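You operate a simulated robot arm through the tools that you are given. There is no shell and no other tool. Be economical: measure what you need, move in short steps, check, and stop when the job is done.

The job below is to be done with a simulated two-armed robot. You get a single attempt, and the scene is never put back.

Task
Shut the open window sash, then leave it tilted for airing.
Fine: set the pressure key to 3 before you tilt it.

The check looks at the end state, three seconds after you hand in, the way a careful person would. Anything else that was tipped, shoved, dropped, spilled or broken makes it a failure.

Robot
Two 7-joint arms with two-finger parallel grippers on one trunk, on a base that drives. Base frame: it is fixed to the floor where the robot stands at the start and does not move with it; the origin is under the middle of the robot, x ahead of it, y to its left, z up; the surface under the hand at the start is at about z = 850. Lengths are in mm, angles in degrees, forces in N, time in s.
The left shoulder is at the start at [60, 143, 926], the right one opposite. With the tool pointing down near the work surface each hand reaches from about 300 to 720 mm from the robot's upright axis, wherever it stands, measured 20 degrees to its own side. Places, roughly: height key [700, 200, 900]; roller key [700, -900, 900]; sash handle [400, 0, 1200]; window sash [600, 0, 1200]. Payload 1.57 kg a hand.
The TCP of each hand is the grasp point between the finger pads, 30 mm short of the fingertips. In the tool frame z runs along the fingers and y along their closing line. The gripper opens to 110 mm. The fingers are 24 mm wide and 12 mm thick; the gripper's body (48 by 112 mm) begins 78 mm behind the TCP.
Orientation is told as [roll, pitch, yaw] about the base's x, y, z axes, in that order, counted from this pose: with the fingers straight down and closing along the base's y, the tool's x points along the base's -x, its y along +y and its z along -z.

Tools
- The arms move only by the tool servo_tool. It takes "left_rows", "right_rows" or both (then of equal length, played together; a hand with none holds still); each is text: rows parted by semicolons, each of 7 numbers parted by spaces: the shift along the base's x, y, z in units of 300 mm (1.0 is 300 mm), then the turn, a rotation vector about the base's x, y, z in units of 45 degrees (1.0 is 45 degrees), then the finger opening in mm, from 0 to 110. In form: tx ty tz rx ry rz gripper; .... A call has 1 to 12 rows; each row is the pose to reach, as a shift and turn from the pose commanded when the call began. A call with a number of a shift or a turn outside -1 to 1 is refused whole. Each row takes 0.2 s and may step no farther than 50 mm and 8.6 degrees from the row before; otherwise, or with a gripper value out of range, the whole call is refused. A pose out of reach is approached as far as the arm can. The call stops where the force on the tool passes 40 N (or 10 N more than at its start, if that is more) or the arm is blocked; 0.2 s more then pass. Each finger travels about 45 mm/s and halts on what it meets, pressing with about 25 N; the grip force reading is that of the motor and also rises with nothing between the fingers. The clock runs only during rows and for 0.2 s after the last one: add rows that repeat a pose to give the fingers time. It gives the time, the measured TCP pose, the force on the tool (base axes), the opening and the grip force at its end, in the units of the frame above (readings bear some noise), with the torque about the TCP (base axes, N m) and any sound that the robot's microphone picked up, and new pictures: "show" is both (left out), scene, wrist or none (wrist: the cameras of the hands that moved).
- Cameras (640 x 400 px; columns grow to the right, rows downward): "scene" is now at [57.4, -13.9, 1556.7]; the picture's right is [-0.16, -0.99, 0.00], its down [-0.54, 0.09, -0.84] and it looks along [0.83, -0.14, -0.54] (base axes); focal length 266 px, centre (320, 200). "left" rides on the left gripper at [70, -16, -141] in its tool frame; the picture's right is [0.23, 0.97, 0.00], its down [-0.86, 0.20, -0.48] and it looks along [-0.47, 0.11, 0.88] (tool axes); focal length 222 px, centre (320, 200). "right" rides on the right gripper at [70, 16, -141] in its tool frame; the picture's right is [-0.23, 0.97, 0.00], its down [-0.86, -0.20, -0.48] and it looks along [-0.47, -0.11, 0.88] (tool axes); focal length 222 px, centre (320, 200). There is no depth. A picture from a camera that has moved, and an enlarged one, comes with that camera's place and axes in the base frame and with its lens.
- lift_body(by): slides the trunk up (or, below 0, down) by that many mm; the arms and the scene camera ride with it, the base frame stays. It gives what a move gives, with no picture.
- steer(legs): drives the robot by 1 to 6 legs, each [ahead, left, turn to the left] in mm, mm and degrees, along the robot's own axes; the way and the turn of a leg run together, so that a leg with both is an arc; at most 1500 mm and 180 degrees a leg. The arms and the cameras ride along, it lands a little off, and it stops where it bumps. It gives what a move gives, and a new picture of the scene camera.
- aim_head(pan, tilt): turns the head with the scene camera to pan (to the left, within 86 degrees either way) and tilt (down, from -29 to 69), counted from straight ahead of the robot. It gives what a move gives, and a new picture of the scene camera.
- enlarge(camera, box): a new picture of the part [left, top, right, bottom] of that camera's present view, enlarged. No time passes.
- close_job(): hands the job in; it is judged then, once.

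Go step by step. Nothing tells you exact positions but the pictures and the camera data: compare them with the known pose of the tool, close in by small moves and look again before you grip or let go. The budget is 120 turns and 260 pictures, counting those below and the enlarged ones. Unless the task says otherwise, let go and move clear before handing in, and close with one line.

The tools are called after "Request:" as a command line: name --argument value ..., lists and objects as JSON in quotes. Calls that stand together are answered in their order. servo_tool: Moves the arms, as the interface text tells. Its arguments: {"type":"object","properties":{"left_rows":{"type":"string"},"right_rows":{"type":"string"},"show":{"type":"string","enum":["both","scene","wrist","none"]}},"required":[]} The other tools are called the same way: lift_body (by) slides the trunk up or down; steer (legs) drives the base; aim_head (pan, tilt) turns the head that bears the scene camera; enlarge (camera, box) takes an enlarged picture of a part of a camera's view; close_job () hands the job in.

At the start:

```text
time_s: 0.0
left_tcp_pos: [492.1, 204.0, 999.5]
left_orientation: [0.0, -0.1, 0.0]
left_ft_force: [-0.3, 0.3, -0.4]
left_torque: [-0.02, 0.01, -0.02]
left_grip_width: 110.1
left_grip_force: 0.1
right_tcp_pos: [605.1, -203.6, 999.4]
right_orientation: [0.0, -0.1, 0.0]
right_ft_force: [0.7, -0.1, 0.5]
right_torque: [-0.01, 0.02, -0.01]
right_grip_width: 109.9
right_grip_force: 0.1
trunk travel left (down, up): [-525.0, 65.0]
robot x, y, heading: [0.0, 0.3, -0.1]
head pan, tilt: [-9.3, 33.0]
```

scene: 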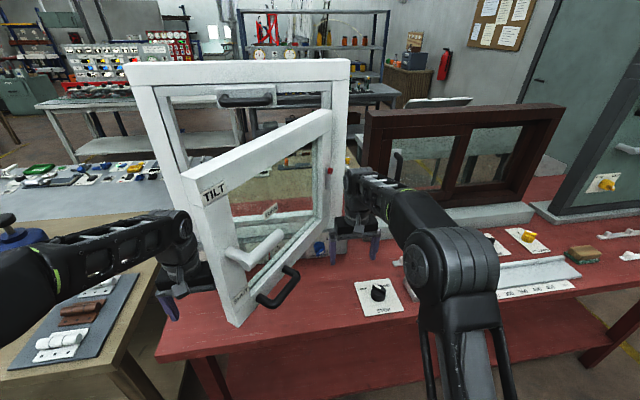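
right: 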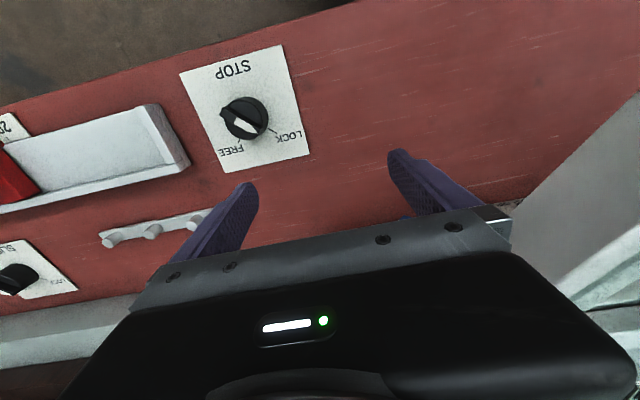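
left: 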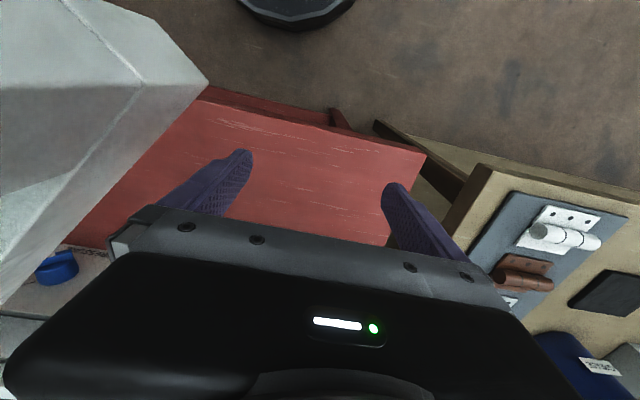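

I see a white window frame on a red bench with the sash swung open toward me, a sash lever handle, and various knobs on the bench. I'll look closer at the details first.

Request:
enlarge --camera "scene" --box '[110, 50, 370, 340]'

Request:
enlarge --camera "scene" --box '[340, 90, 640, 330]'

Request:
enlarge --camera "scene" --box '[190, 170, 350, 320]'

```text
1.38 times, centred on (240, 195) of scene
camera zoom: at [57.4, -13.9, 1556.7], right [-0.16, -0.99, 0.0], down [-0.54, 0.09, -0.84], along [0.83, -0.14, -0.54], focal length 367 px, centre (430, 207)
```

zoom: 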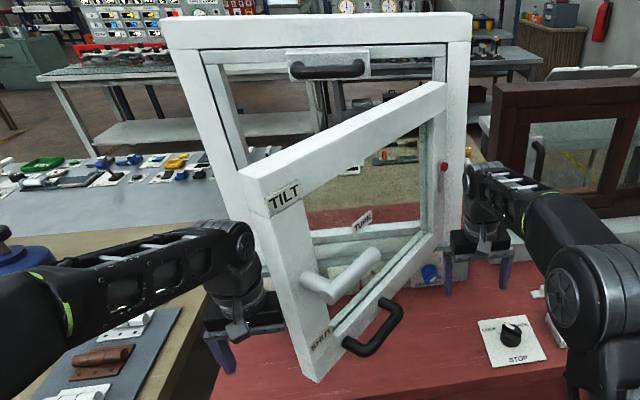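

```text
1.67 times, centred on (490, 210) of scene
camera zoom: at [57.4, -13.9, 1556.7], right [-0.16, -0.99, 0.0], down [-0.54, 0.09, -0.84], along [0.83, -0.14, -0.54], focal length 444 px, centre (37, 183)
```

zoom: 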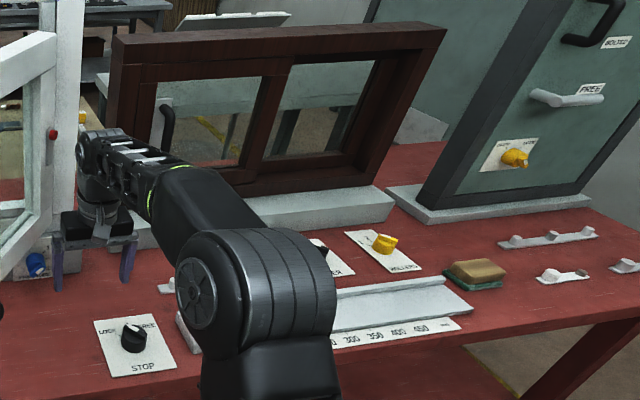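

```text
2.67 times, centred on (270, 245) of scene
camera zoom: at [57.4, -13.9, 1556.7], right [-0.16, -0.99, 0.0], down [-0.54, 0.09, -0.84], along [0.83, -0.14, -0.54], focal length 710 px, centre (453, 80)
```

zoom: 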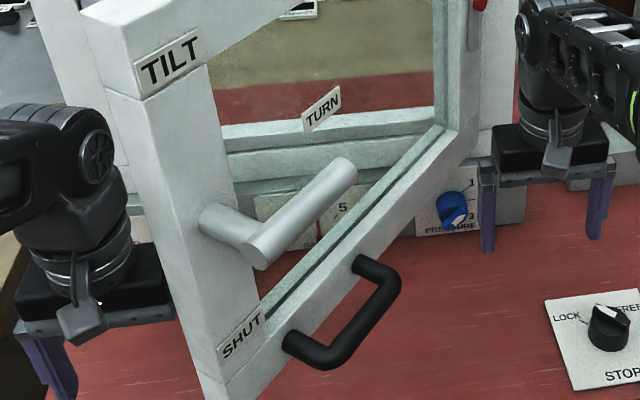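

The pressure key is a blue knob at the frame's lower right; a lever handle currently sits at TURN. I'll pull the right hand back and tip it forward to view the key with its camera.

Request:
servo_tool --right_rows "-0.08 0 0 0 -0.18 0 110; -0.16 0 0 0 -0.36 0 110; -0.24 0 0 0 -0.54 0 110; -0.32 0 0 0 -0.72 0 110; -0.4 0 0 0 -0.9 0 110; -0.4 0 0 0 -1 0 110"

```text
time_s: 1.4
left_tcp_pos: [492.4, 202.3, 999.6]
left_orientation: [0.0, 0.1, 0.1]
left_ft_force: [0.0, 0.4, 0.2]
left_torque: [0.0, 0.03, -0.01]
left_grip_width: 110.0
left_grip_force: 0.0
right_tcp_pos: [484.1, -201.6, 998.0]
right_orientation: [0.0, -45.1, 0.0]
right_ft_force: [0.9, -0.5, 0.4]
right_torque: [-0.01, 0.01, -0.03]
right_grip_width: 109.8
right_grip_force: 0.2
trunk travel left (down, up): [-525.0, 65.0]
robot x, y, heading: [-0.3, -3.1, -0.3]
head pan, tilt: [-9.3, 33.0]
camera scene: at [57.7, -13.9, 1556.7], right [-0.16, -0.99, 0.0], down [-0.54, 0.09, -0.84], along [0.83, -0.14, -0.55], focal length 266 px, centre (320, 200)
camera right: at [337.1, -187.0, 1048.6], right [0.16, 0.97, 0.16], down [0.27, -0.2, 0.94], along [0.95, -0.11, -0.29], focal length 222 px, centre (320, 200)
```

scene: 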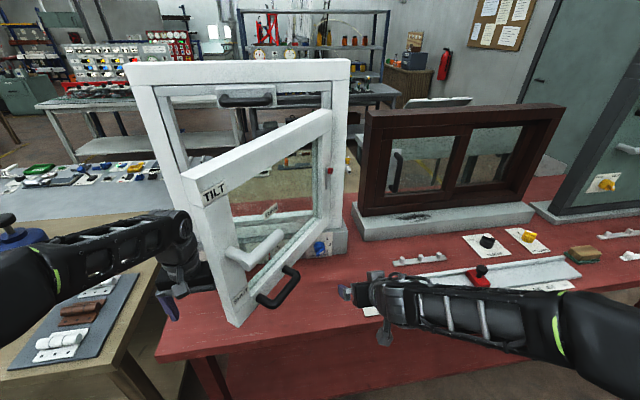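
right: 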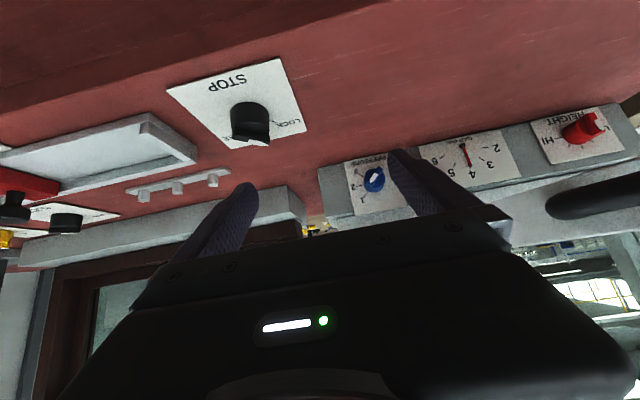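

Request:
enlarge --camera "right" --box '[330, 100, 640, 230]'

Request:
enlarge --camera "scene" --box '[270, 140, 390, 280]'

Request:
enlarge --camera "scene" --box '[380, 200, 640, 350]'

```text
2.06 times, centred on (485, 165) of right
camera zoom: at [337.1, -187.0, 1048.6], right [0.16, 0.97, 0.16], down [0.27, -0.2, 0.94], along [0.95, -0.11, -0.29], focal length 459 px, centre (-21, 272)
```

zoom: 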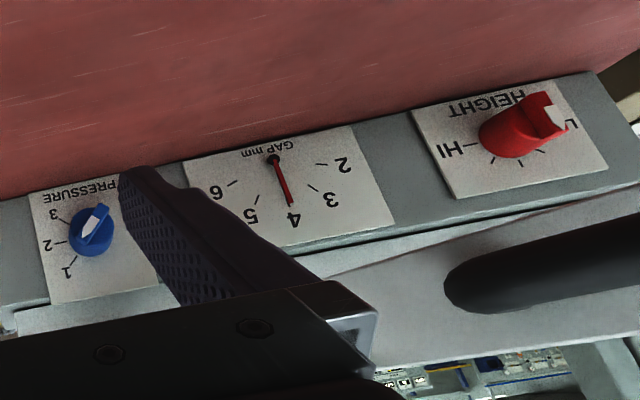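

```text
2.86 times, centred on (330, 210) of scene
camera zoom: at [57.7, -13.9, 1556.7], right [-0.16, -0.99, 0.0], down [-0.54, 0.09, -0.84], along [0.83, -0.14, -0.55], focal length 760 px, centre (291, 171)
```

zoom: 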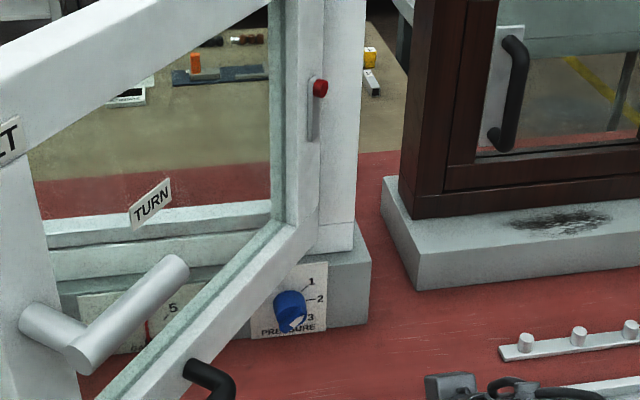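

```text
2.46 times, centred on (510, 275) of scene
camera zoom: at [57.7, -13.9, 1556.7], right [-0.16, -0.99, 0.0], down [-0.54, 0.09, -0.84], along [0.83, -0.14, -0.55], focal length 655 px, centre (-148, 15)
```

zoom: 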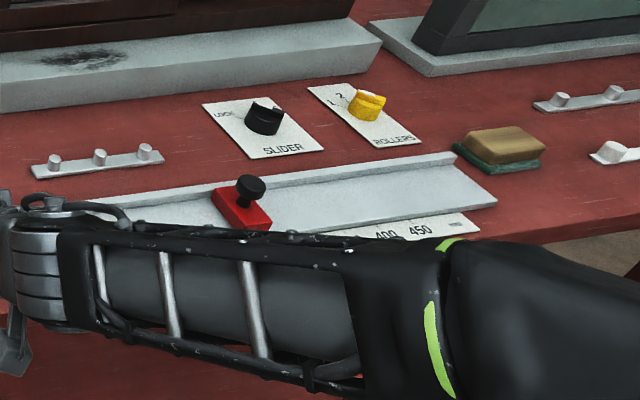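

The pressure key is at about [745,-128,907] on the vertical front of the frame's plinth, currently pointing down, near or past 3. First I'll shut the sash by pushing its free stile with the left hand closed; I'll bring that hand round in front of it.

Request:
servo_tool --left_rows "-0.1 0 0.05 0 -0.18 0 90; -0.2 0 0.1 0 -0.36 0 70; -0.3 0 0.15 0 -0.54 0 50; -0.4 0 0.2 0 -0.72 0 30; -0.45 0 0.25 0 -0.9 0 10; -0.45 0 0.3 0 -1 0 0; -0.45 -0.15 0.3 0 -1 0 0; -0.45 -0.3 0.3 0 -1 0 0"

```text
time_s: 3.2
left_tcp_pos: [366.7, 108.0, 1101.6]
left_orientation: [0.1, -44.9, 0.1]
left_ft_force: [0.0, 0.5, 0.7]
left_torque: [0.0, 0.02, 0.01]
left_grip_width: 0.0
left_grip_force: 21.3
left hand out of reach, approached as far as the arm can: row 5, 6, 7, 8
right_tcp_pos: [484.8, -203.1, 999.5]
right_orientation: [0.0, -44.9, 0.1]
right_ft_force: [-0.8, -0.2, -0.5]
right_torque: [-0.02, -0.01, 0.0]
right_grip_width: 110.1
right_grip_force: 0.1
trunk travel left (down, up): [-525.0, 65.0]
robot x, y, heading: [4.8, 1.9, 0.1]
head pan, tilt: [-9.3, 33.0]
camera scene: at [57.2, -14.4, 1556.7], right [-0.16, -0.99, 0.0], down [-0.54, 0.09, -0.84], along [0.83, -0.14, -0.54], focal length 266 px, centre (320, 200)
camera left: at [220.1, 89.9, 1153.0], right [-0.16, 0.97, -0.16], down [0.27, 0.2, 0.94], along [0.95, 0.11, -0.29], focal length 222 px, centre (320, 200)
```

scene: 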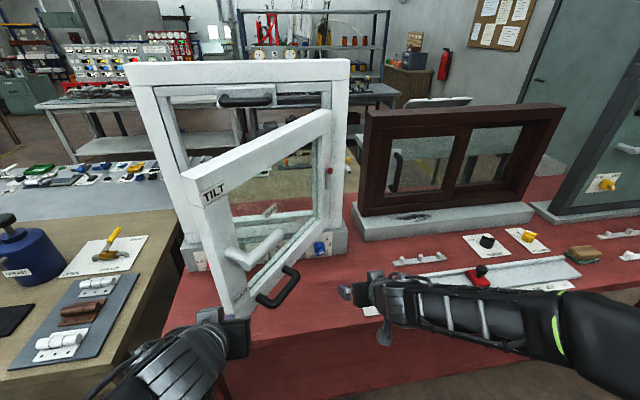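
left: 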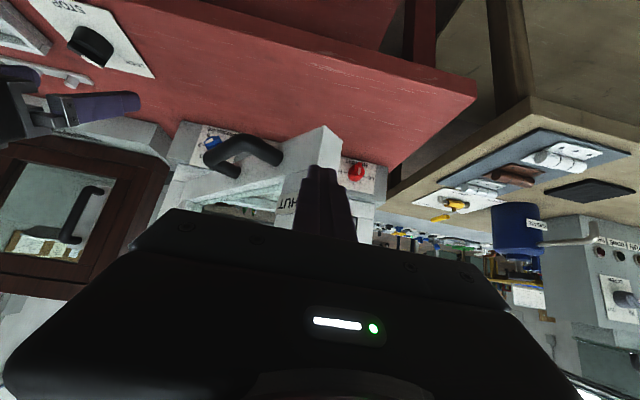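

The sash's free corner triangulates to about [422,108,1009], with the lever near z 1200. I'll level the left hand so that it points straight ahead below the lever and above the black pull.

Request:
servo_tool --left_rows "0 -0.03 0 0 -0.18 0 0; 0 -0.06 0 0 -0.36 0 0; 0 -0.09 0.02 0 -0.54 0 0; 0 -0.1 0.03 0 -0.72 0 0; 0 -0.1 0.03 0 -0.9 0 0; 0 -0.1 0.03 0 -1 0 0"

```text
time_s: 4.3
left_tcp_pos: [374.7, -53.2, 1114.1]
left_orientation: [-28.7, -64.2, 16.5]
left_ft_force: [0.8, 0.2, 0.3]
left_torque: [0.01, -0.02, -0.01]
left_grip_width: 0.2
left_grip_force: 21.4
left hand out of reach, approached as far as the arm can: row 1, 2, 3, 4, 5
right_tcp_pos: [484.1, -202.9, 998.9]
right_orientation: [0.0, -44.9, -0.1]
right_ft_force: [-0.8, -0.1, 0.8]
right_torque: [0.04, -0.01, -0.02]
right_grip_width: 109.8
right_grip_force: 0.2
trunk travel left (down, up): [-525.0, 65.0]
robot x, y, heading: [2.3, -0.6, -0.1]
head pan, tilt: [-9.3, 33.0]
stopped in row 5 (left hand): the arm was blocked; the commanded pose is now the measured one
camera scene: at [57.1, -14.3, 1557.2], right [-0.16, -0.99, 0.0], down [-0.54, 0.09, -0.84], along [0.83, -0.14, -0.54], focal length 266 px, centre (320, 200)
camera left: at [218.6, -46.6, 1110.8], right [0.07, 0.91, -0.41], down [-0.04, 0.41, 0.91], along [1.0, -0.05, 0.06], focal length 222 px, centre (320, 200)
```

scene: 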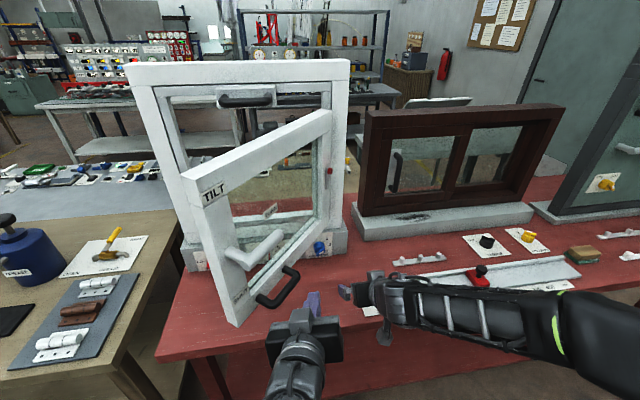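
left: 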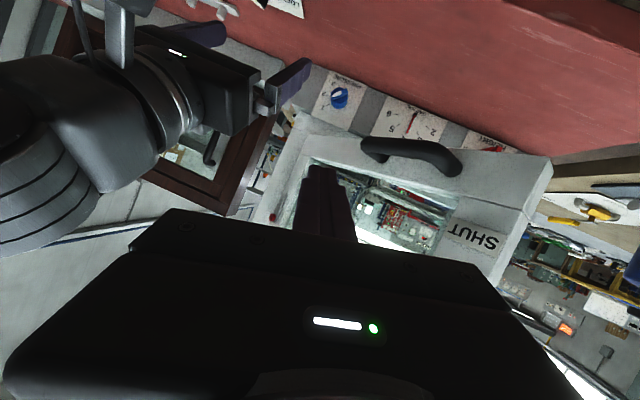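

The left arm is cramped too close to the body. I'll back the base up for room.

Request:
steer --legs '[[-250, 0, 0]]'

```text
time_s: 6.2
left_tcp_pos: [127.3, -54.1, 1113.1]
left_orientation: [-28.4, -64.0, 16.2]
left_ft_force: [-1.0, 0.6, -0.3]
left_torque: [-0.01, -0.02, 0.03]
left_grip_width: 0.0
left_grip_force: 21.5
right_tcp_pos: [238.1, -204.2, 999.4]
right_orientation: [0.0, -45.1, -0.1]
right_ft_force: [-0.3, 1.0, -0.5]
right_torque: [0.03, 0.01, 0.0]
right_grip_width: 110.2
right_grip_force: 0.1
trunk travel left (down, up): [-525.0, 65.0]
robot x, y, heading: [-245.8, 2.2, 0.1]
head pan, tilt: [-9.3, 33.0]
camera scene: at [-191.2, -14.1, 1556.9], right [-0.16, -0.99, 0.0], down [-0.54, 0.09, -0.84], along [0.83, -0.14, -0.54], focal length 266 px, centre (320, 200)
```

scene: 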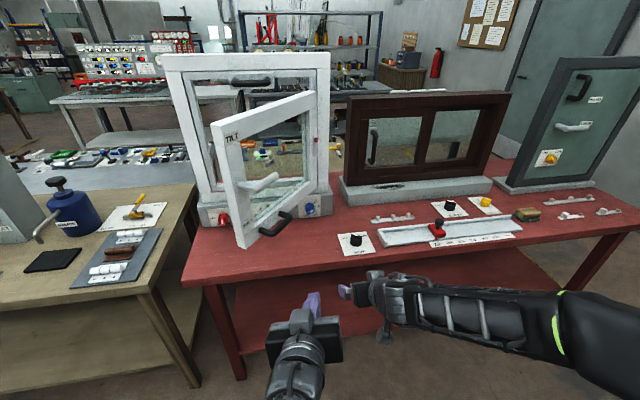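

There's room now. Level the left hand and bring it in front of the stile, below the lever.

Request:
servo_tool --left_rows "0.12 0.07 0 0.036 -0.09 0.044 0; 0.24 0.14 0 0.072 -0.18 0.088 0; 0.36 0.21 0 0.108 -0.27 0.132 0; 0.48 0.28 0 0.144 -0.36 0.176 0; 0.6 0.36 0 0.18 -0.45 0.22 0; 0.71 0.43 0 0.216 -0.537 0.262 0; 0.71 0.43 0 0.216 -0.537 0.262 0"

```text
time_s: 6.7
left_tcp_pos: [106.1, -110.1, 1112.5]
left_orientation: [-38.1, -62.0, 12.4]
left_ft_force: [0.2, -0.7, -0.3]
left_torque: [0.0, -0.01, -0.01]
left_grip_width: 0.0
left_grip_force: 21.6
left hand out of reach, approached as far as the arm can: row 1
right_tcp_pos: [238.0, -204.2, 997.7]
right_orientation: [-0.1, -45.1, 0.1]
right_ft_force: [-0.1, 0.9, -0.3]
right_torque: [-0.05, 0.02, -0.02]
right_grip_width: 109.9
right_grip_force: 0.1
trunk travel left (down, up): [-525.0, 65.0]
robot x, y, heading: [-247.0, -0.9, 0.0]
head pan, tilt: [-9.3, 33.0]
stopped in row 2 (left hand): the arm was blocked; the commanded pose is now the measured one
camera scene: at [-189.6, -13.8, 1555.9], right [-0.16, -0.99, 0.0], down [-0.54, 0.09, -0.84], along [0.83, -0.14, -0.54], focal length 266 px, centre (320, 200)
camera left: at [-43.3, -68.6, 1109.3], right [0.25, 0.84, -0.48], down [0.08, 0.48, 0.87], along [0.96, -0.26, 0.06], focal length 222 px, centre (320, 200)
```

scene: 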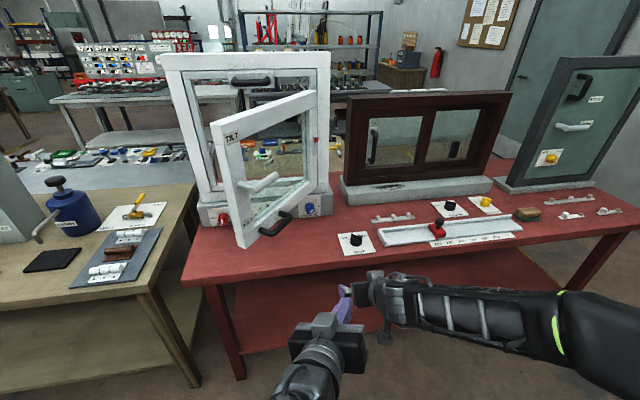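
left: 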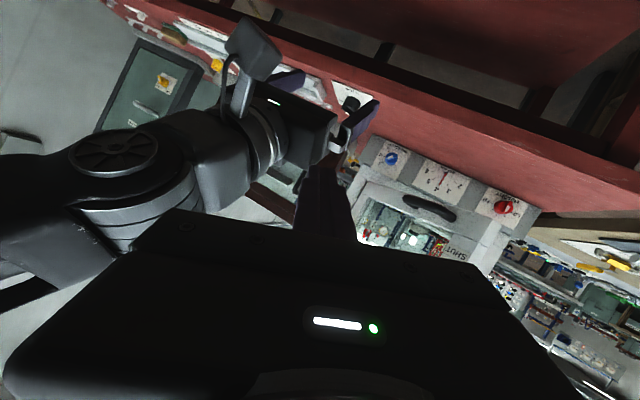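

The arm wanders at a joint limit. I'll move it left and forward without turning to free it.

Request:
servo_tool --left_rows "0.05 0.1 0 0 0 0 0; 0.1 0.2 0 0 0 0 0; 0.15 0.3 0 0 0 0 0; 0.25 0.4 0 0 0 0 0" --show "scene"

```text
time_s: 7.7
left_tcp_pos: [204.5, 3.2, 1128.3]
left_orientation: [-37.6, -62.5, 11.8]
left_ft_force: [0.8, 0.6, -0.5]
left_torque: [0.01, -0.03, 0.0]
left_grip_width: 0.0
left_grip_force: 21.3
left hand out of reach, approached as far as the arm can: row 1, 2, 3, 4
right_tcp_pos: [239.4, -204.3, 997.6]
right_orientation: [0.1, -45.0, 0.1]
right_ft_force: [0.0, -0.6, 0.0]
right_torque: [0.0, 0.0, 0.01]
right_grip_width: 109.7
right_grip_force: 0.0
trunk travel left (down, up): [-525.0, 65.0]
robot x, y, heading: [-244.9, 4.1, -0.1]
head pan, tilt: [-9.3, 33.0]
camera scene: at [-188.8, -13.5, 1556.7], right [-0.16, -0.99, 0.0], down [-0.54, 0.09, -0.84], along [0.83, -0.14, -0.55], focal length 266 px, centre (320, 200)
```

scene: 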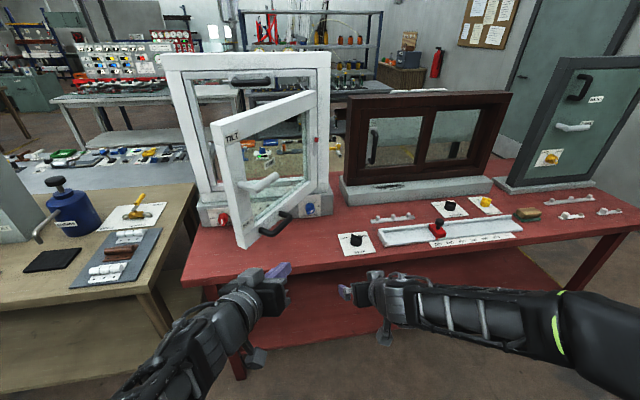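

Request:
servo_tool --left_rows "0.12 0.08 0 0 0 0 0; 0.24 0.16 0 0 0 0 0; 0.36 0.24 0 0 0 0 0; 0.4 0.26 0 0.06 -0.12 0.06 0; 0.4 0.26 0 0.12 -0.2 0.12 0; 0.4 0.26 0 0.18 -0.28 0.18 0" --show "scene"

```text
time_s: 9.1
left_tcp_pos: [322.1, 80.4, 1129.5]
left_orientation: [-19.7, -76.1, 3.1]
left_ft_force: [0.3, 0.0, 0.1]
left_torque: [-0.01, 0.02, 0.0]
left_grip_width: 0.0
left_grip_force: 20.9
right_tcp_pos: [238.2, -204.7, 999.4]
right_orientation: [0.0, -44.9, 0.0]
right_ft_force: [-0.7, -0.3, -0.1]
right_torque: [0.01, 0.02, -0.06]
right_grip_width: 110.2
right_grip_force: 0.0
trunk travel left (down, up): [-525.0, 65.0]
robot x, y, heading: [-249.8, 1.0, 0.0]
head pan, tilt: [-9.3, 33.0]
camera scene: at [-189.7, -14.2, 1556.7], right [-0.16, -0.99, 0.0], down [-0.54, 0.09, -0.84], along [0.83, -0.14, -0.54], focal length 266 px, centre (320, 200)
```

scene: 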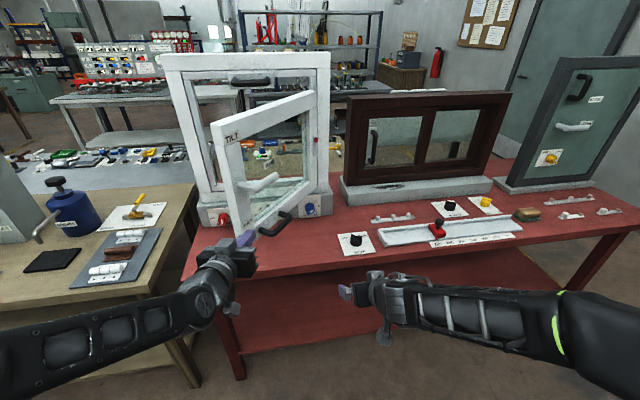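

Request:
servo_tool --left_rows "0.05 -0.02 -0.02 0 0 0.15 0; 0.1 -0.02 -0.04 0 0 0.3 0; 0.15 -0.02 -0.05 0 0 0.45 0; 0.2 -0.02 -0.05 0 0 0.6 0; 0.2 -0.02 -0.05 0 0 0.6 0"

```text
time_s: 10.3
left_tcp_pos: [383.1, 72.7, 1117.0]
left_orientation: [-19.7, -76.1, 30.2]
left_ft_force: [0.4, 0.1, -0.2]
left_torque: [0.01, 0.0, 0.01]
left_grip_width: 0.0
left_grip_force: 21.0
right_tcp_pos: [237.7, -204.3, 998.8]
right_orientation: [-0.1, -45.1, 0.0]
right_ft_force: [-1.0, -0.6, 0.9]
right_torque: [-0.03, 0.01, 0.04]
right_grip_width: 109.8
right_grip_force: 0.0
trunk travel left (down, up): [-525.0, 65.0]
robot x, y, heading: [-245.7, -0.6, 0.0]
head pan, tilt: [-9.3, 33.0]
camera scene: at [-190.0, -13.8, 1556.8], right [-0.16, -0.99, 0.0], down [-0.54, 0.09, -0.84], along [0.83, -0.14, -0.54], focal length 266 px, centre (320, 200)
camera left: at [237.9, 21.9, 1083.0], right [-0.23, 0.93, -0.3], down [-0.32, 0.22, 0.92], along [0.92, 0.31, 0.24], focal length 222 px, centre (320, 200)
```

scene: 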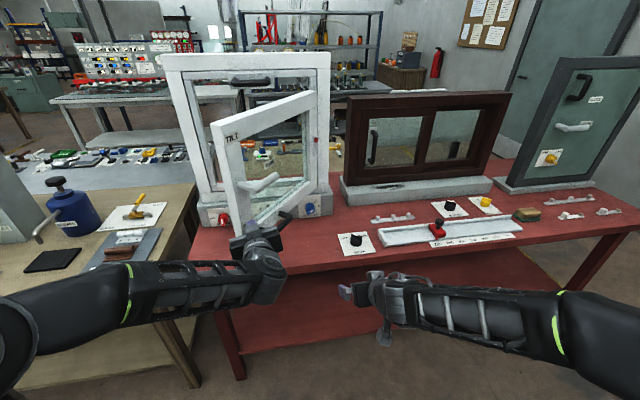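
left: 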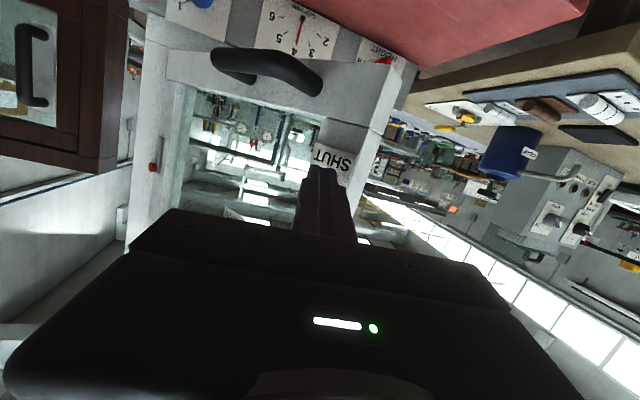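

The fingertip is aimed at the stile just above the SHUT label. I'll push along an arc around the hinge at about [770,-160].

Request:
servo_tool --left_rows "0.103 0.047 0 0 0 0 0; 0.203 0.163 0 0 0 0 0; 0.308 0.26 0 0 0 0 0; 0.423 0.347 0 0 0 0 0"

```text
time_s: 11.3
left_tcp_pos: [512.9, 175.8, 1112.8]
left_orientation: [-19.7, -76.1, 30.1]
left_ft_force: [0.2, 0.5, 0.6]
left_torque: [-0.01, -0.05, -0.02]
left_grip_width: 0.1
left_grip_force: 20.9
right_tcp_pos: [238.8, -204.0, 997.6]
right_orientation: [0.0, -45.0, 0.0]
right_ft_force: [-0.8, 0.5, -0.8]
right_torque: [0.0, -0.02, -0.01]
right_grip_width: 110.1
right_grip_force: 0.1
trunk travel left (down, up): [-525.0, 65.0]
robot x, y, heading: [-247.4, -3.1, -0.2]
head pan, tilt: [-9.3, 33.0]
camera scene: at [-188.8, -13.6, 1556.7], right [-0.16, -0.99, 0.0], down [-0.54, 0.09, -0.84], along [0.83, -0.14, -0.55], focal length 266 px, centre (320, 200)
camera left: at [368.3, 125.9, 1080.9], right [-0.23, 0.93, -0.3], down [-0.32, 0.22, 0.92], along [0.92, 0.31, 0.24], focal length 222 px, centre (320, 200)
```

scene: 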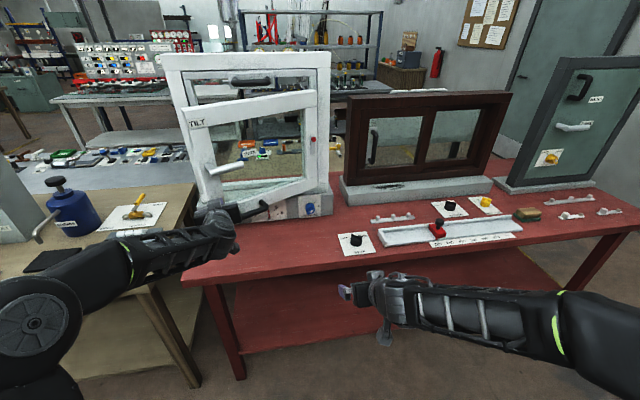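
left: 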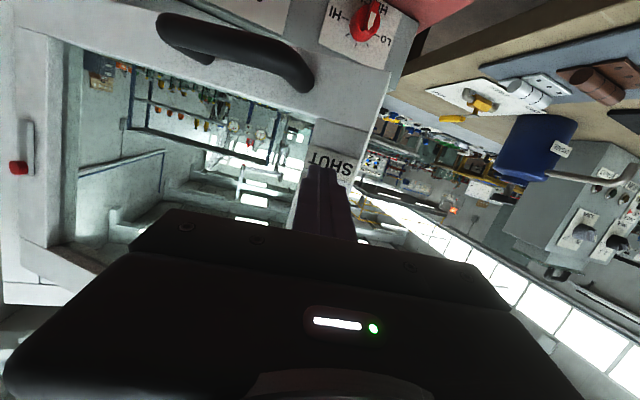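

Request:
servo_tool --left_rows "0.123 0.077 0 0 0 0 0; 0.253 0.137 0 0 0 0 0; 0.39 0.183 0 0 0 0 0"

```text
time_s: 12.1
left_tcp_pos: [629.5, 230.9, 1111.1]
left_orientation: [-19.5, -76.1, 29.9]
left_ft_force: [0.4, 0.2, -1.1]
left_torque: [0.01, 0.04, 0.02]
left_grip_width: 0.3
left_grip_force: 21.4
right_tcp_pos: [239.6, -202.7, 998.2]
right_orientation: [0.0, -44.9, 0.1]
right_ft_force: [0.4, -0.7, -0.7]
right_torque: [0.01, 0.0, -0.03]
right_grip_width: 110.0
right_grip_force: 0.0
trunk travel left (down, up): [-525.0, 65.0]
robot x, y, heading: [-249.1, 0.6, -0.3]
head pan, tilt: [-9.3, 33.0]
camera scene: at [-188.1, -14.0, 1556.7], right [-0.16, -0.99, 0.0], down [-0.54, 0.09, -0.84], along [0.83, -0.14, -0.55], focal length 266 px, centre (320, 200)
camera left: at [484.5, 181.5, 1078.7], right [-0.23, 0.93, -0.3], down [-0.32, 0.22, 0.92], along [0.92, 0.31, 0.24], focal length 222 px, centre (320, 200)
```

scene: 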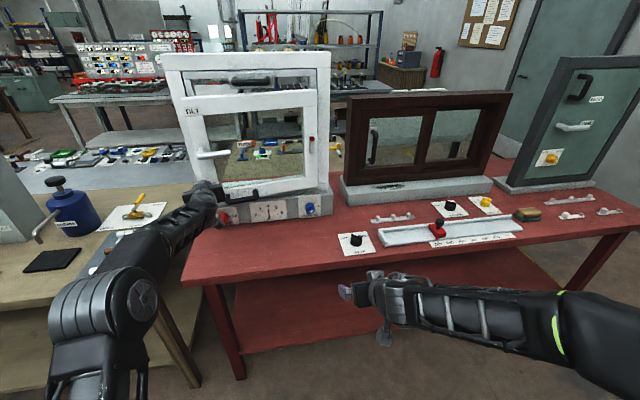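
left: 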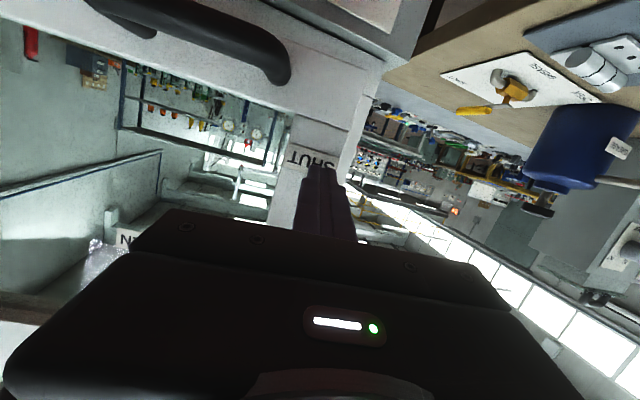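

Request:
servo_tool --left_rows "0.1 0.03 0 0 0 0 0; 0.2 0.04 0 0 0 0 0; 0.3 0.05 0 0 0 0 0; 0.35 0.05 0 0 0 0 0"

Request:
enlarge --camera "scene" --box '[150, 40, 350, 240]'

```text
time_s: 13.1
left_tcp_pos: [685.3, 263.3, 1099.8]
left_orientation: [-20.2, -76.0, 30.8]
left_ft_force: [0.5, -0.1, -0.3]
left_torque: [-0.01, 0.0, -0.04]
left_grip_width: 0.0
left_grip_force: 21.5
left hand out of reach, approached as far as the arm can: row 2, 3, 4
right_tcp_pos: [239.0, -203.1, 998.8]
right_orientation: [-0.2, -45.0, 0.1]
right_ft_force: [0.5, -0.2, -0.2]
right_torque: [-0.04, 0.03, -0.05]
right_grip_width: 110.0
right_grip_force: 0.1
trunk travel left (down, up): [-525.0, 65.0]
robot x, y, heading: [-245.9, 0.2, 0.1]
head pan, tilt: [-9.3, 33.0]
camera scene: at [-188.8, -11.4, 1556.7], right [-0.16, -0.99, 0.0], down [-0.54, 0.09, -0.84], along [0.83, -0.14, -0.55], focal length 266 px, centre (320, 200)
camera left: at [540.2, 213.2, 1068.0], right [-0.23, 0.92, -0.3], down [-0.32, 0.22, 0.92], along [0.92, 0.31, 0.24], focal length 222 px, centre (320, 200)
```

scene: 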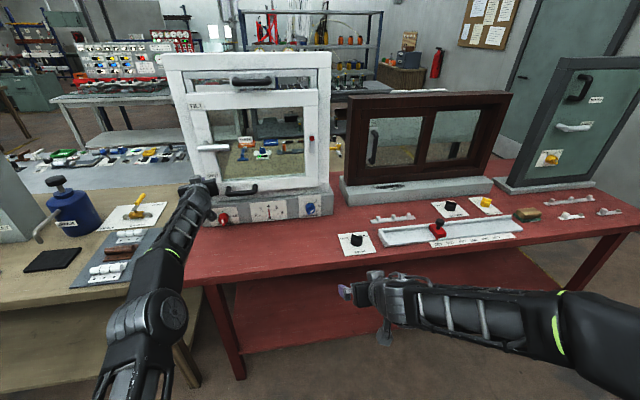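
left: 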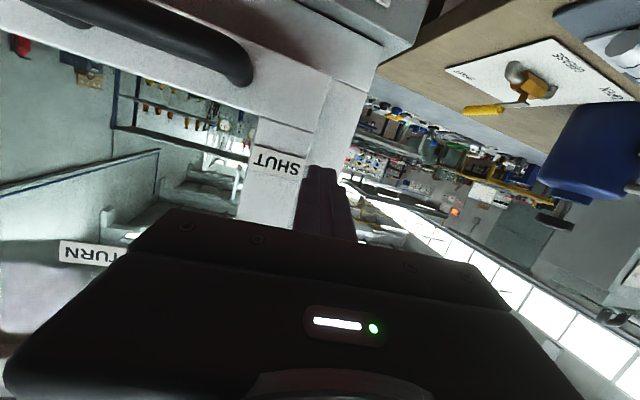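

```text
2.00 times, centred on (250, 140) of scene
camera zoom: at [-188.8, -11.4, 1556.7], right [-0.16, -0.99, 0.0], down [-0.54, 0.09, -0.84], along [0.83, -0.14, -0.55], focal length 532 px, centre (460, 320)
```

zoom: 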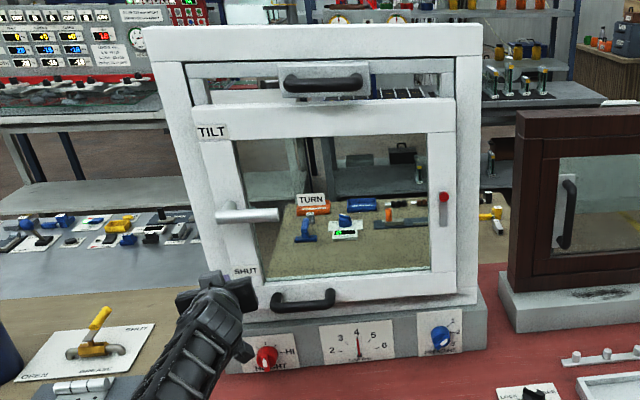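

The sash is nearly shut; the arm ran out of reach. I'll back the hand off slightly, drive forward, and look again.

Request:
servo_tool --left_rows "-0.15 -0.05 0 0 0 0 0; -0.3 -0.1 0 0 0 0 0; -0.45 -0.12 0 0 0 0 0; -0.6 -0.12 0 0 0 0 0" --show "none"

Request:
steer --legs '[[160, 0, 0]]'

Request:
aim_head --pan 10 --tilt 25

Request:
enlarge --camera "scene" --box '[200, 60, 440, 280]'

```text
time_s: 14.1
left_tcp_pos: [503.8, 224.0, 1104.1]
left_orientation: [-20.1, -76.2, 30.6]
left_ft_force: [-0.4, 0.4, -0.2]
left_torque: [0.01, -0.01, 0.05]
left_grip_width: 0.0
left_grip_force: 21.3
left hand out of reach, approached as far as the arm can: row 1
right_tcp_pos: [237.7, -203.0, 998.5]
right_orientation: [0.0, -45.0, 0.0]
right_ft_force: [-0.7, 0.1, -0.4]
right_torque: [0.03, 0.0, 0.02]
right_grip_width: 110.0
right_grip_force: 0.1
trunk travel left (down, up): [-525.0, 65.0]
robot x, y, heading: [-246.2, -1.2, -0.2]
head pan, tilt: [-9.3, 33.0]
```

```text
time_s: 15.5
left_tcp_pos: [668.6, 219.9, 1101.1]
left_orientation: [-19.6, -76.0, 29.8]
left_ft_force: [0.7, 0.8, -0.9]
left_torque: [0.0, -0.01, 0.0]
left_grip_width: 0.0
left_grip_force: 21.2
right_tcp_pos: [400.3, -206.2, 998.7]
right_orientation: [0.0, -44.9, -0.3]
right_ft_force: [0.0, 0.3, -0.4]
right_torque: [-0.02, -0.01, 0.02]
right_grip_width: 110.1
right_grip_force: 0.1
trunk travel left (down, up): [-525.0, 65.0]
robot x, y, heading: [-88.2, -0.3, -0.6]
head pan, tilt: [-9.3, 33.0]
camera scene: at [-26.7, -14.7, 1556.7], right [-0.17, -0.99, 0.0], down [-0.54, 0.09, -0.84], along [0.83, -0.14, -0.55], focal length 266 px, centre (320, 200)
```

scene: 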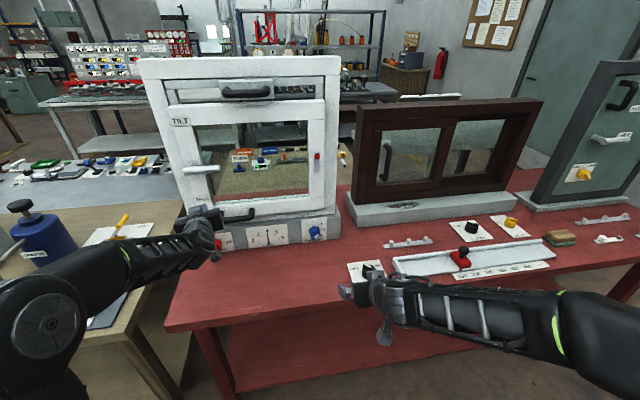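

```text
time_s: 16.3
left_tcp_pos: [667.3, 220.2, 1102.1]
left_orientation: [-19.7, -76.1, 29.9]
left_ft_force: [0.1, 0.6, 0.1]
left_torque: [0.03, 0.02, 0.05]
left_grip_width: 0.2
left_grip_force: 20.9
right_tcp_pos: [399.2, -205.6, 998.5]
right_orientation: [0.0, -45.1, -0.3]
right_ft_force: [0.8, 0.8, -0.3]
right_torque: [-0.01, 0.03, -0.01]
right_grip_width: 109.9
right_grip_force: 0.1
trunk travel left (down, up): [-525.0, 65.0]
robot x, y, heading: [-82.8, 0.6, -0.4]
head pan, tilt: [10.0, 25.0]
camera scene: at [-25.2, 15.6, 1569.4], right [0.17, -0.99, 0.0], down [-0.42, -0.07, -0.91], along [0.89, 0.15, -0.42], focal length 266 px, centre (320, 200)
```

scene: 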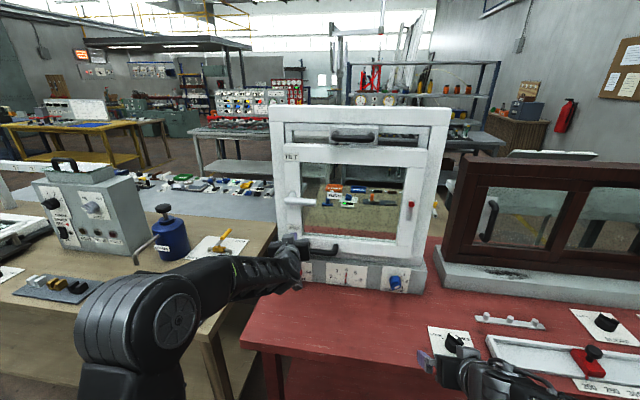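

```text
1.82 times, centred on (320, 170) of scene
camera zoom: at [-25.2, 15.6, 1569.4], right [0.17, -0.99, 0.0], down [-0.42, -0.07, -0.91], along [0.89, 0.15, -0.42], focal length 484 px, centre (320, 254)
```

zoom: 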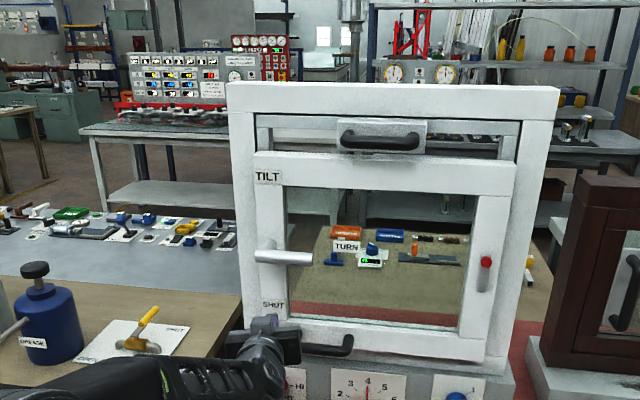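

The sash looks parallel with the frame. I'll press the stile gently to seat it.

Request:
servo_tool --left_rows "0.05 0 0 0 0 0 0; 0.1 0 0 0 0 0 0; 0.15 0 0 0 0 0 0; 0.2 0 0 0 0 0 0; 0.25 0 0 0 0 0 0; 0.3 0 0 0 0 0 0"

Request:
enlarge --camera "scene" --box '[230, 90, 450, 300]'

```text
time_s: 17.2
left_tcp_pos: [707.4, 221.0, 1101.3]
left_orientation: [-19.6, -75.8, 29.8]
left_ft_force: [-40.3, -2.1, 7.9]
left_torque: [-0.05, -0.47, -0.24]
left_grip_width: 0.0
left_grip_force: 21.5
right_tcp_pos: [393.2, -205.7, 1001.8]
right_orientation: [0.1, -45.4, -0.2]
right_ft_force: [0.2, 0.5, 0.3]
right_torque: [0.02, 0.01, 0.0]
right_grip_width: 110.0
right_grip_force: 0.1
trunk travel left (down, up): [-525.0, 65.0]
robot x, y, heading: [-87.5, 1.3, -0.4]
head pan, tilt: [10.0, 25.0]
stopped in row 4 (left hand): the force on the tool passed its limit at 60 N (the readings are from after the stop); the commanded pose is now the measured one
camera scene: at [-34.9, 15.0, 1570.0], right [0.17, -0.99, 0.0], down [-0.41, -0.07, -0.91], along [0.9, 0.16, -0.42], focal length 266 px, centre (320, 200)
camera left: at [562.2, 170.9, 1069.9], right [-0.23, 0.93, -0.3], down [-0.31, 0.22, 0.92], along [0.92, 0.31, 0.24], focal length 222 px, centre (320, 200)
```

scene: 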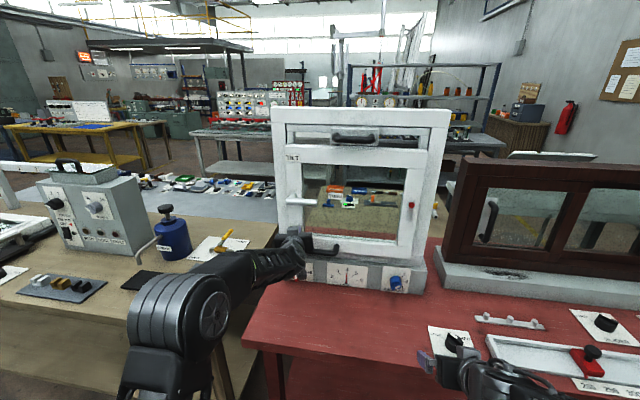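
left: 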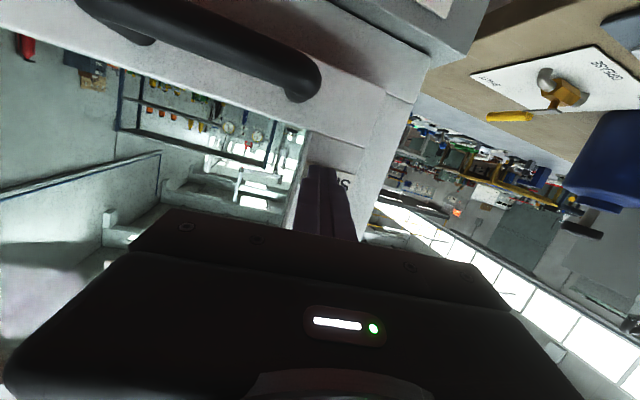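

```text
1.90 times, centred on (340, 195) of scene
camera zoom: at [-34.9, 15.0, 1570.0], right [0.17, -0.99, 0.0], down [-0.41, -0.07, -0.91], along [0.9, 0.16, -0.42], focal length 507 px, centre (282, 210)
```

zoom: 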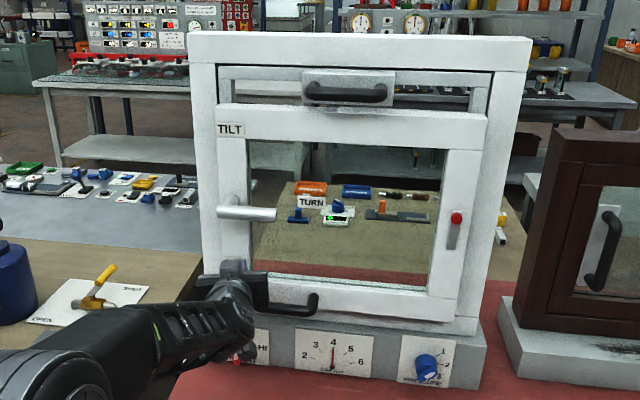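

The sash is seated (60 N reaction). Now I retract the left hand a little and bring the right hand up to inspect the pressure key.

Request:
servo_tool --left_rows "-0.1 0 0 0 0 0 0; -0.2 0 0 0 0 0 0; -0.3 0 0 0 0 0 0; -0.4 0 0 0 0 0 0; -0.5 0 0 0 0 0 0" --right_rows "0.13 0.04 -0.02 0 0 0 110; 0.26 0.08 -0.04 0 0 0 110; 0.39 0.12 -0.06 0 0 0 110; 0.52 0.16 -0.08 0 0 0 110; 0.62 0.19 -0.1 0 0 0 110"

Request:
enlarge --camera "right" --box '[240, 80, 460, 230]'

```text
time_s: 18.4
left_tcp_pos: [562.7, 220.5, 1096.6]
left_orientation: [-19.0, -75.6, 29.1]
left_ft_force: [0.2, -0.2, 0.1]
left_torque: [-0.02, 0.03, -0.03]
left_grip_width: 0.0
left_grip_force: 21.0
right_tcp_pos: [584.6, -148.3, 968.8]
right_orientation: [-0.1, -45.0, -0.1]
right_ft_force: [0.1, 0.7, 0.2]
right_torque: [-0.01, 0.0, 0.0]
right_grip_width: 110.2
right_grip_force: 0.0
trunk travel left (down, up): [-525.0, 65.0]
robot x, y, heading: [-84.5, 0.1, -0.4]
head pan, tilt: [10.0, 25.0]
camera scene: at [-26.1, 16.1, 1569.4], right [0.17, -0.99, 0.0], down [-0.42, -0.07, -0.91], along [0.89, 0.15, -0.42], focal length 266 px, centre (320, 200)
camera right: at [436.0, -131.3, 1019.7], right [0.16, 0.97, 0.16], down [0.27, -0.2, 0.94], along [0.95, -0.11, -0.29], focal length 222 px, centre (320, 200)
camera left: at [417.4, 170.6, 1064.7], right [-0.23, 0.93, -0.3], down [-0.31, 0.22, 0.92], along [0.92, 0.31, 0.23], focal length 222 px, centre (320, 200)
```

scene: 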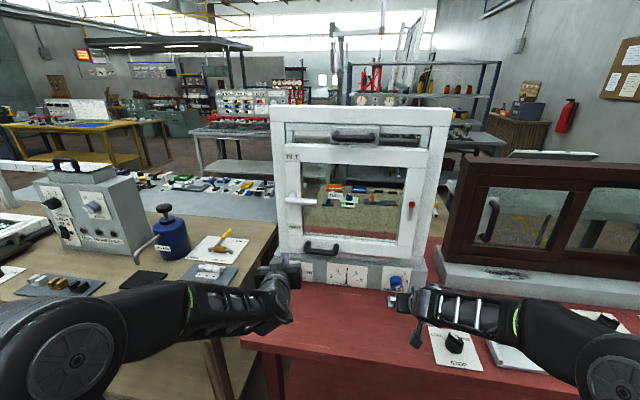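
right: 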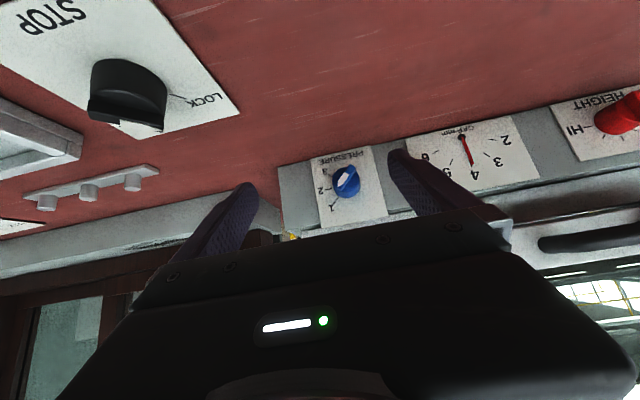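
left: 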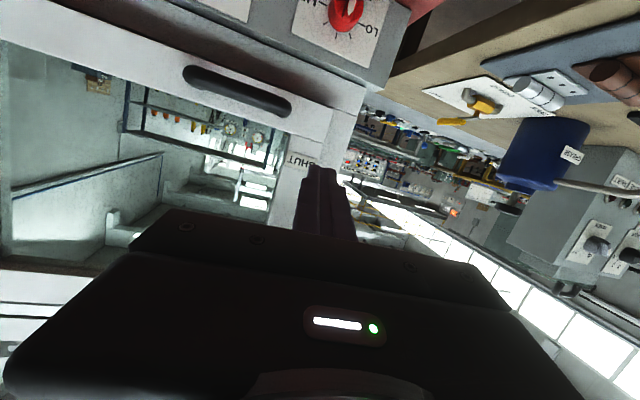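

```text
2.67 times, centred on (350, 155) of right
camera zoom: at [436.0, -131.3, 1019.7], right [0.16, 0.97, 0.16], down [0.27, -0.2, 0.94], along [0.95, -0.11, -0.29], focal length 592 px, centre (240, 320)
```

zoom: 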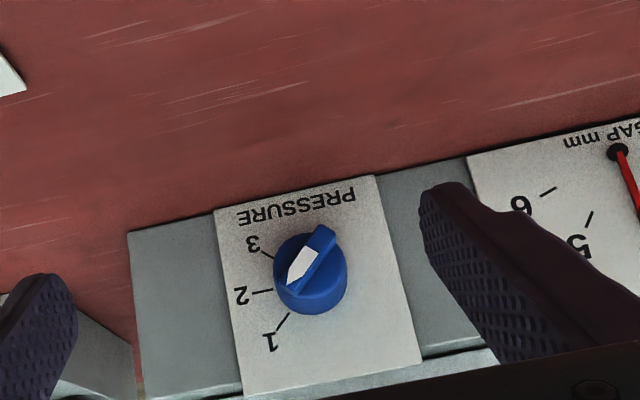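

Request:
enlarge --camera "scene" --box '[370, 255, 430, 300]'

Request:
enlarge --camera "right" --box '[315, 140, 385, 220]'

Request:
enlarge --camera "right" --box '[70, 30, 260, 150]'

```text
8.89 times, centred on (400, 278) of scene
camera zoom: at [-26.1, 16.1, 1569.4], right [0.17, -0.99, 0.0], down [-0.42, -0.07, -0.91], along [0.89, 0.15, -0.42], focal length 2365 px, centre (-391, -489)
```

zoom: 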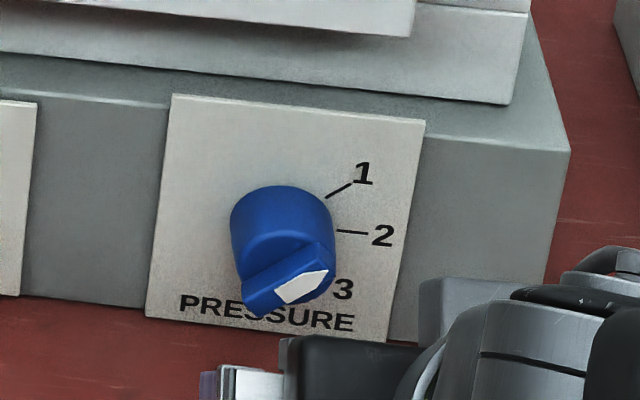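

```text
5.00 times, centred on (350, 180) of right
camera zoom: at [436.0, -131.3, 1019.7], right [0.16, 0.97, 0.16], down [0.27, -0.2, 0.94], along [0.95, -0.11, -0.29], focal length 1111 px, centre (170, 300)
```

zoom: 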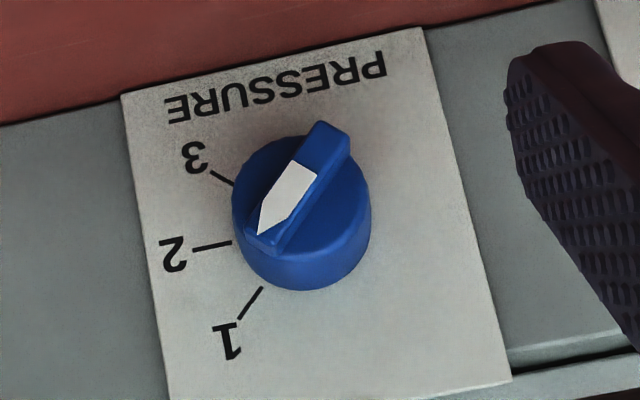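

```text
3.33 times, centred on (165, 90) of right
camera zoom: at [436.0, -131.3, 1019.7], right [0.16, 0.97, 0.16], down [0.27, -0.2, 0.94], along [0.95, -0.11, -0.29], focal length 740 px, centre (837, 567)
```

zoom: 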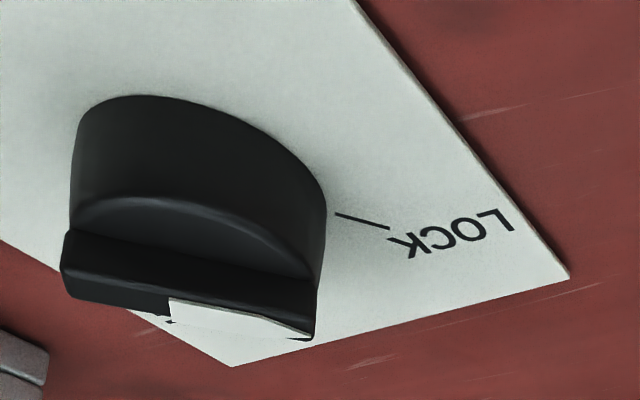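

The key points at 1 and needs a 90° clockwise turn (seen from here) to reach 3. The knob sits at about [731,-126,913]; I'll align the right hand in front of it, nearly level, gripping along the rib's length (roll -45) so that I can turn it to +45.

Request:
servo_tool --right_rows "0.03 0.02 -0.03 0 -0.15 0 90; 0.06 0.04 -0.06 0 -0.3 0 80; 0.08 0.06 -0.09 0 -0.45 0 70; 0.1 0.07 -0.11 0 -0.6 0 70; 0.117 0.073 -0.13 0 -0.733 0 70; 0.117 0.073 -0.13 0 -0.733 0 70" --show "scene"

```text
time_s: 19.8
left_tcp_pos: [563.1, 218.9, 1096.8]
left_orientation: [-18.9, -75.5, 29.0]
left_ft_force: [0.3, -0.3, 0.6]
left_torque: [0.02, -0.01, -0.01]
left_grip_width: 0.1
left_grip_force: 21.2
right_tcp_pos: [618.6, -114.7, 929.6]
right_orientation: [0.1, -77.2, -1.1]
right_ft_force: [-0.4, 0.8, 0.2]
right_torque: [0.02, 0.02, 0.01]
right_grip_width: 70.0
right_grip_force: 0.0
right hand out of reach, approached as far as the arm can: row 5, 6
trunk travel left (down, up): [-525.0, 65.0]
robot x, y, heading: [-86.1, -3.0, -0.3]
head pan, tilt: [10.0, 25.0]
camera scene: at [-26.6, 15.6, 1569.5], right [0.17, -0.99, 0.0], down [-0.42, -0.07, -0.91], along [0.89, 0.15, -0.42], focal length 266 px, centre (320, 200)
```

scene: 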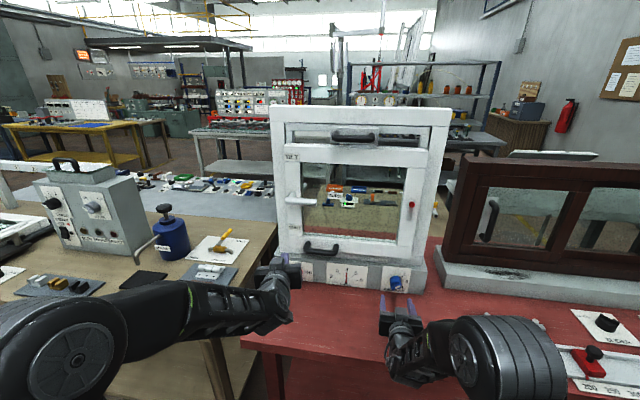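

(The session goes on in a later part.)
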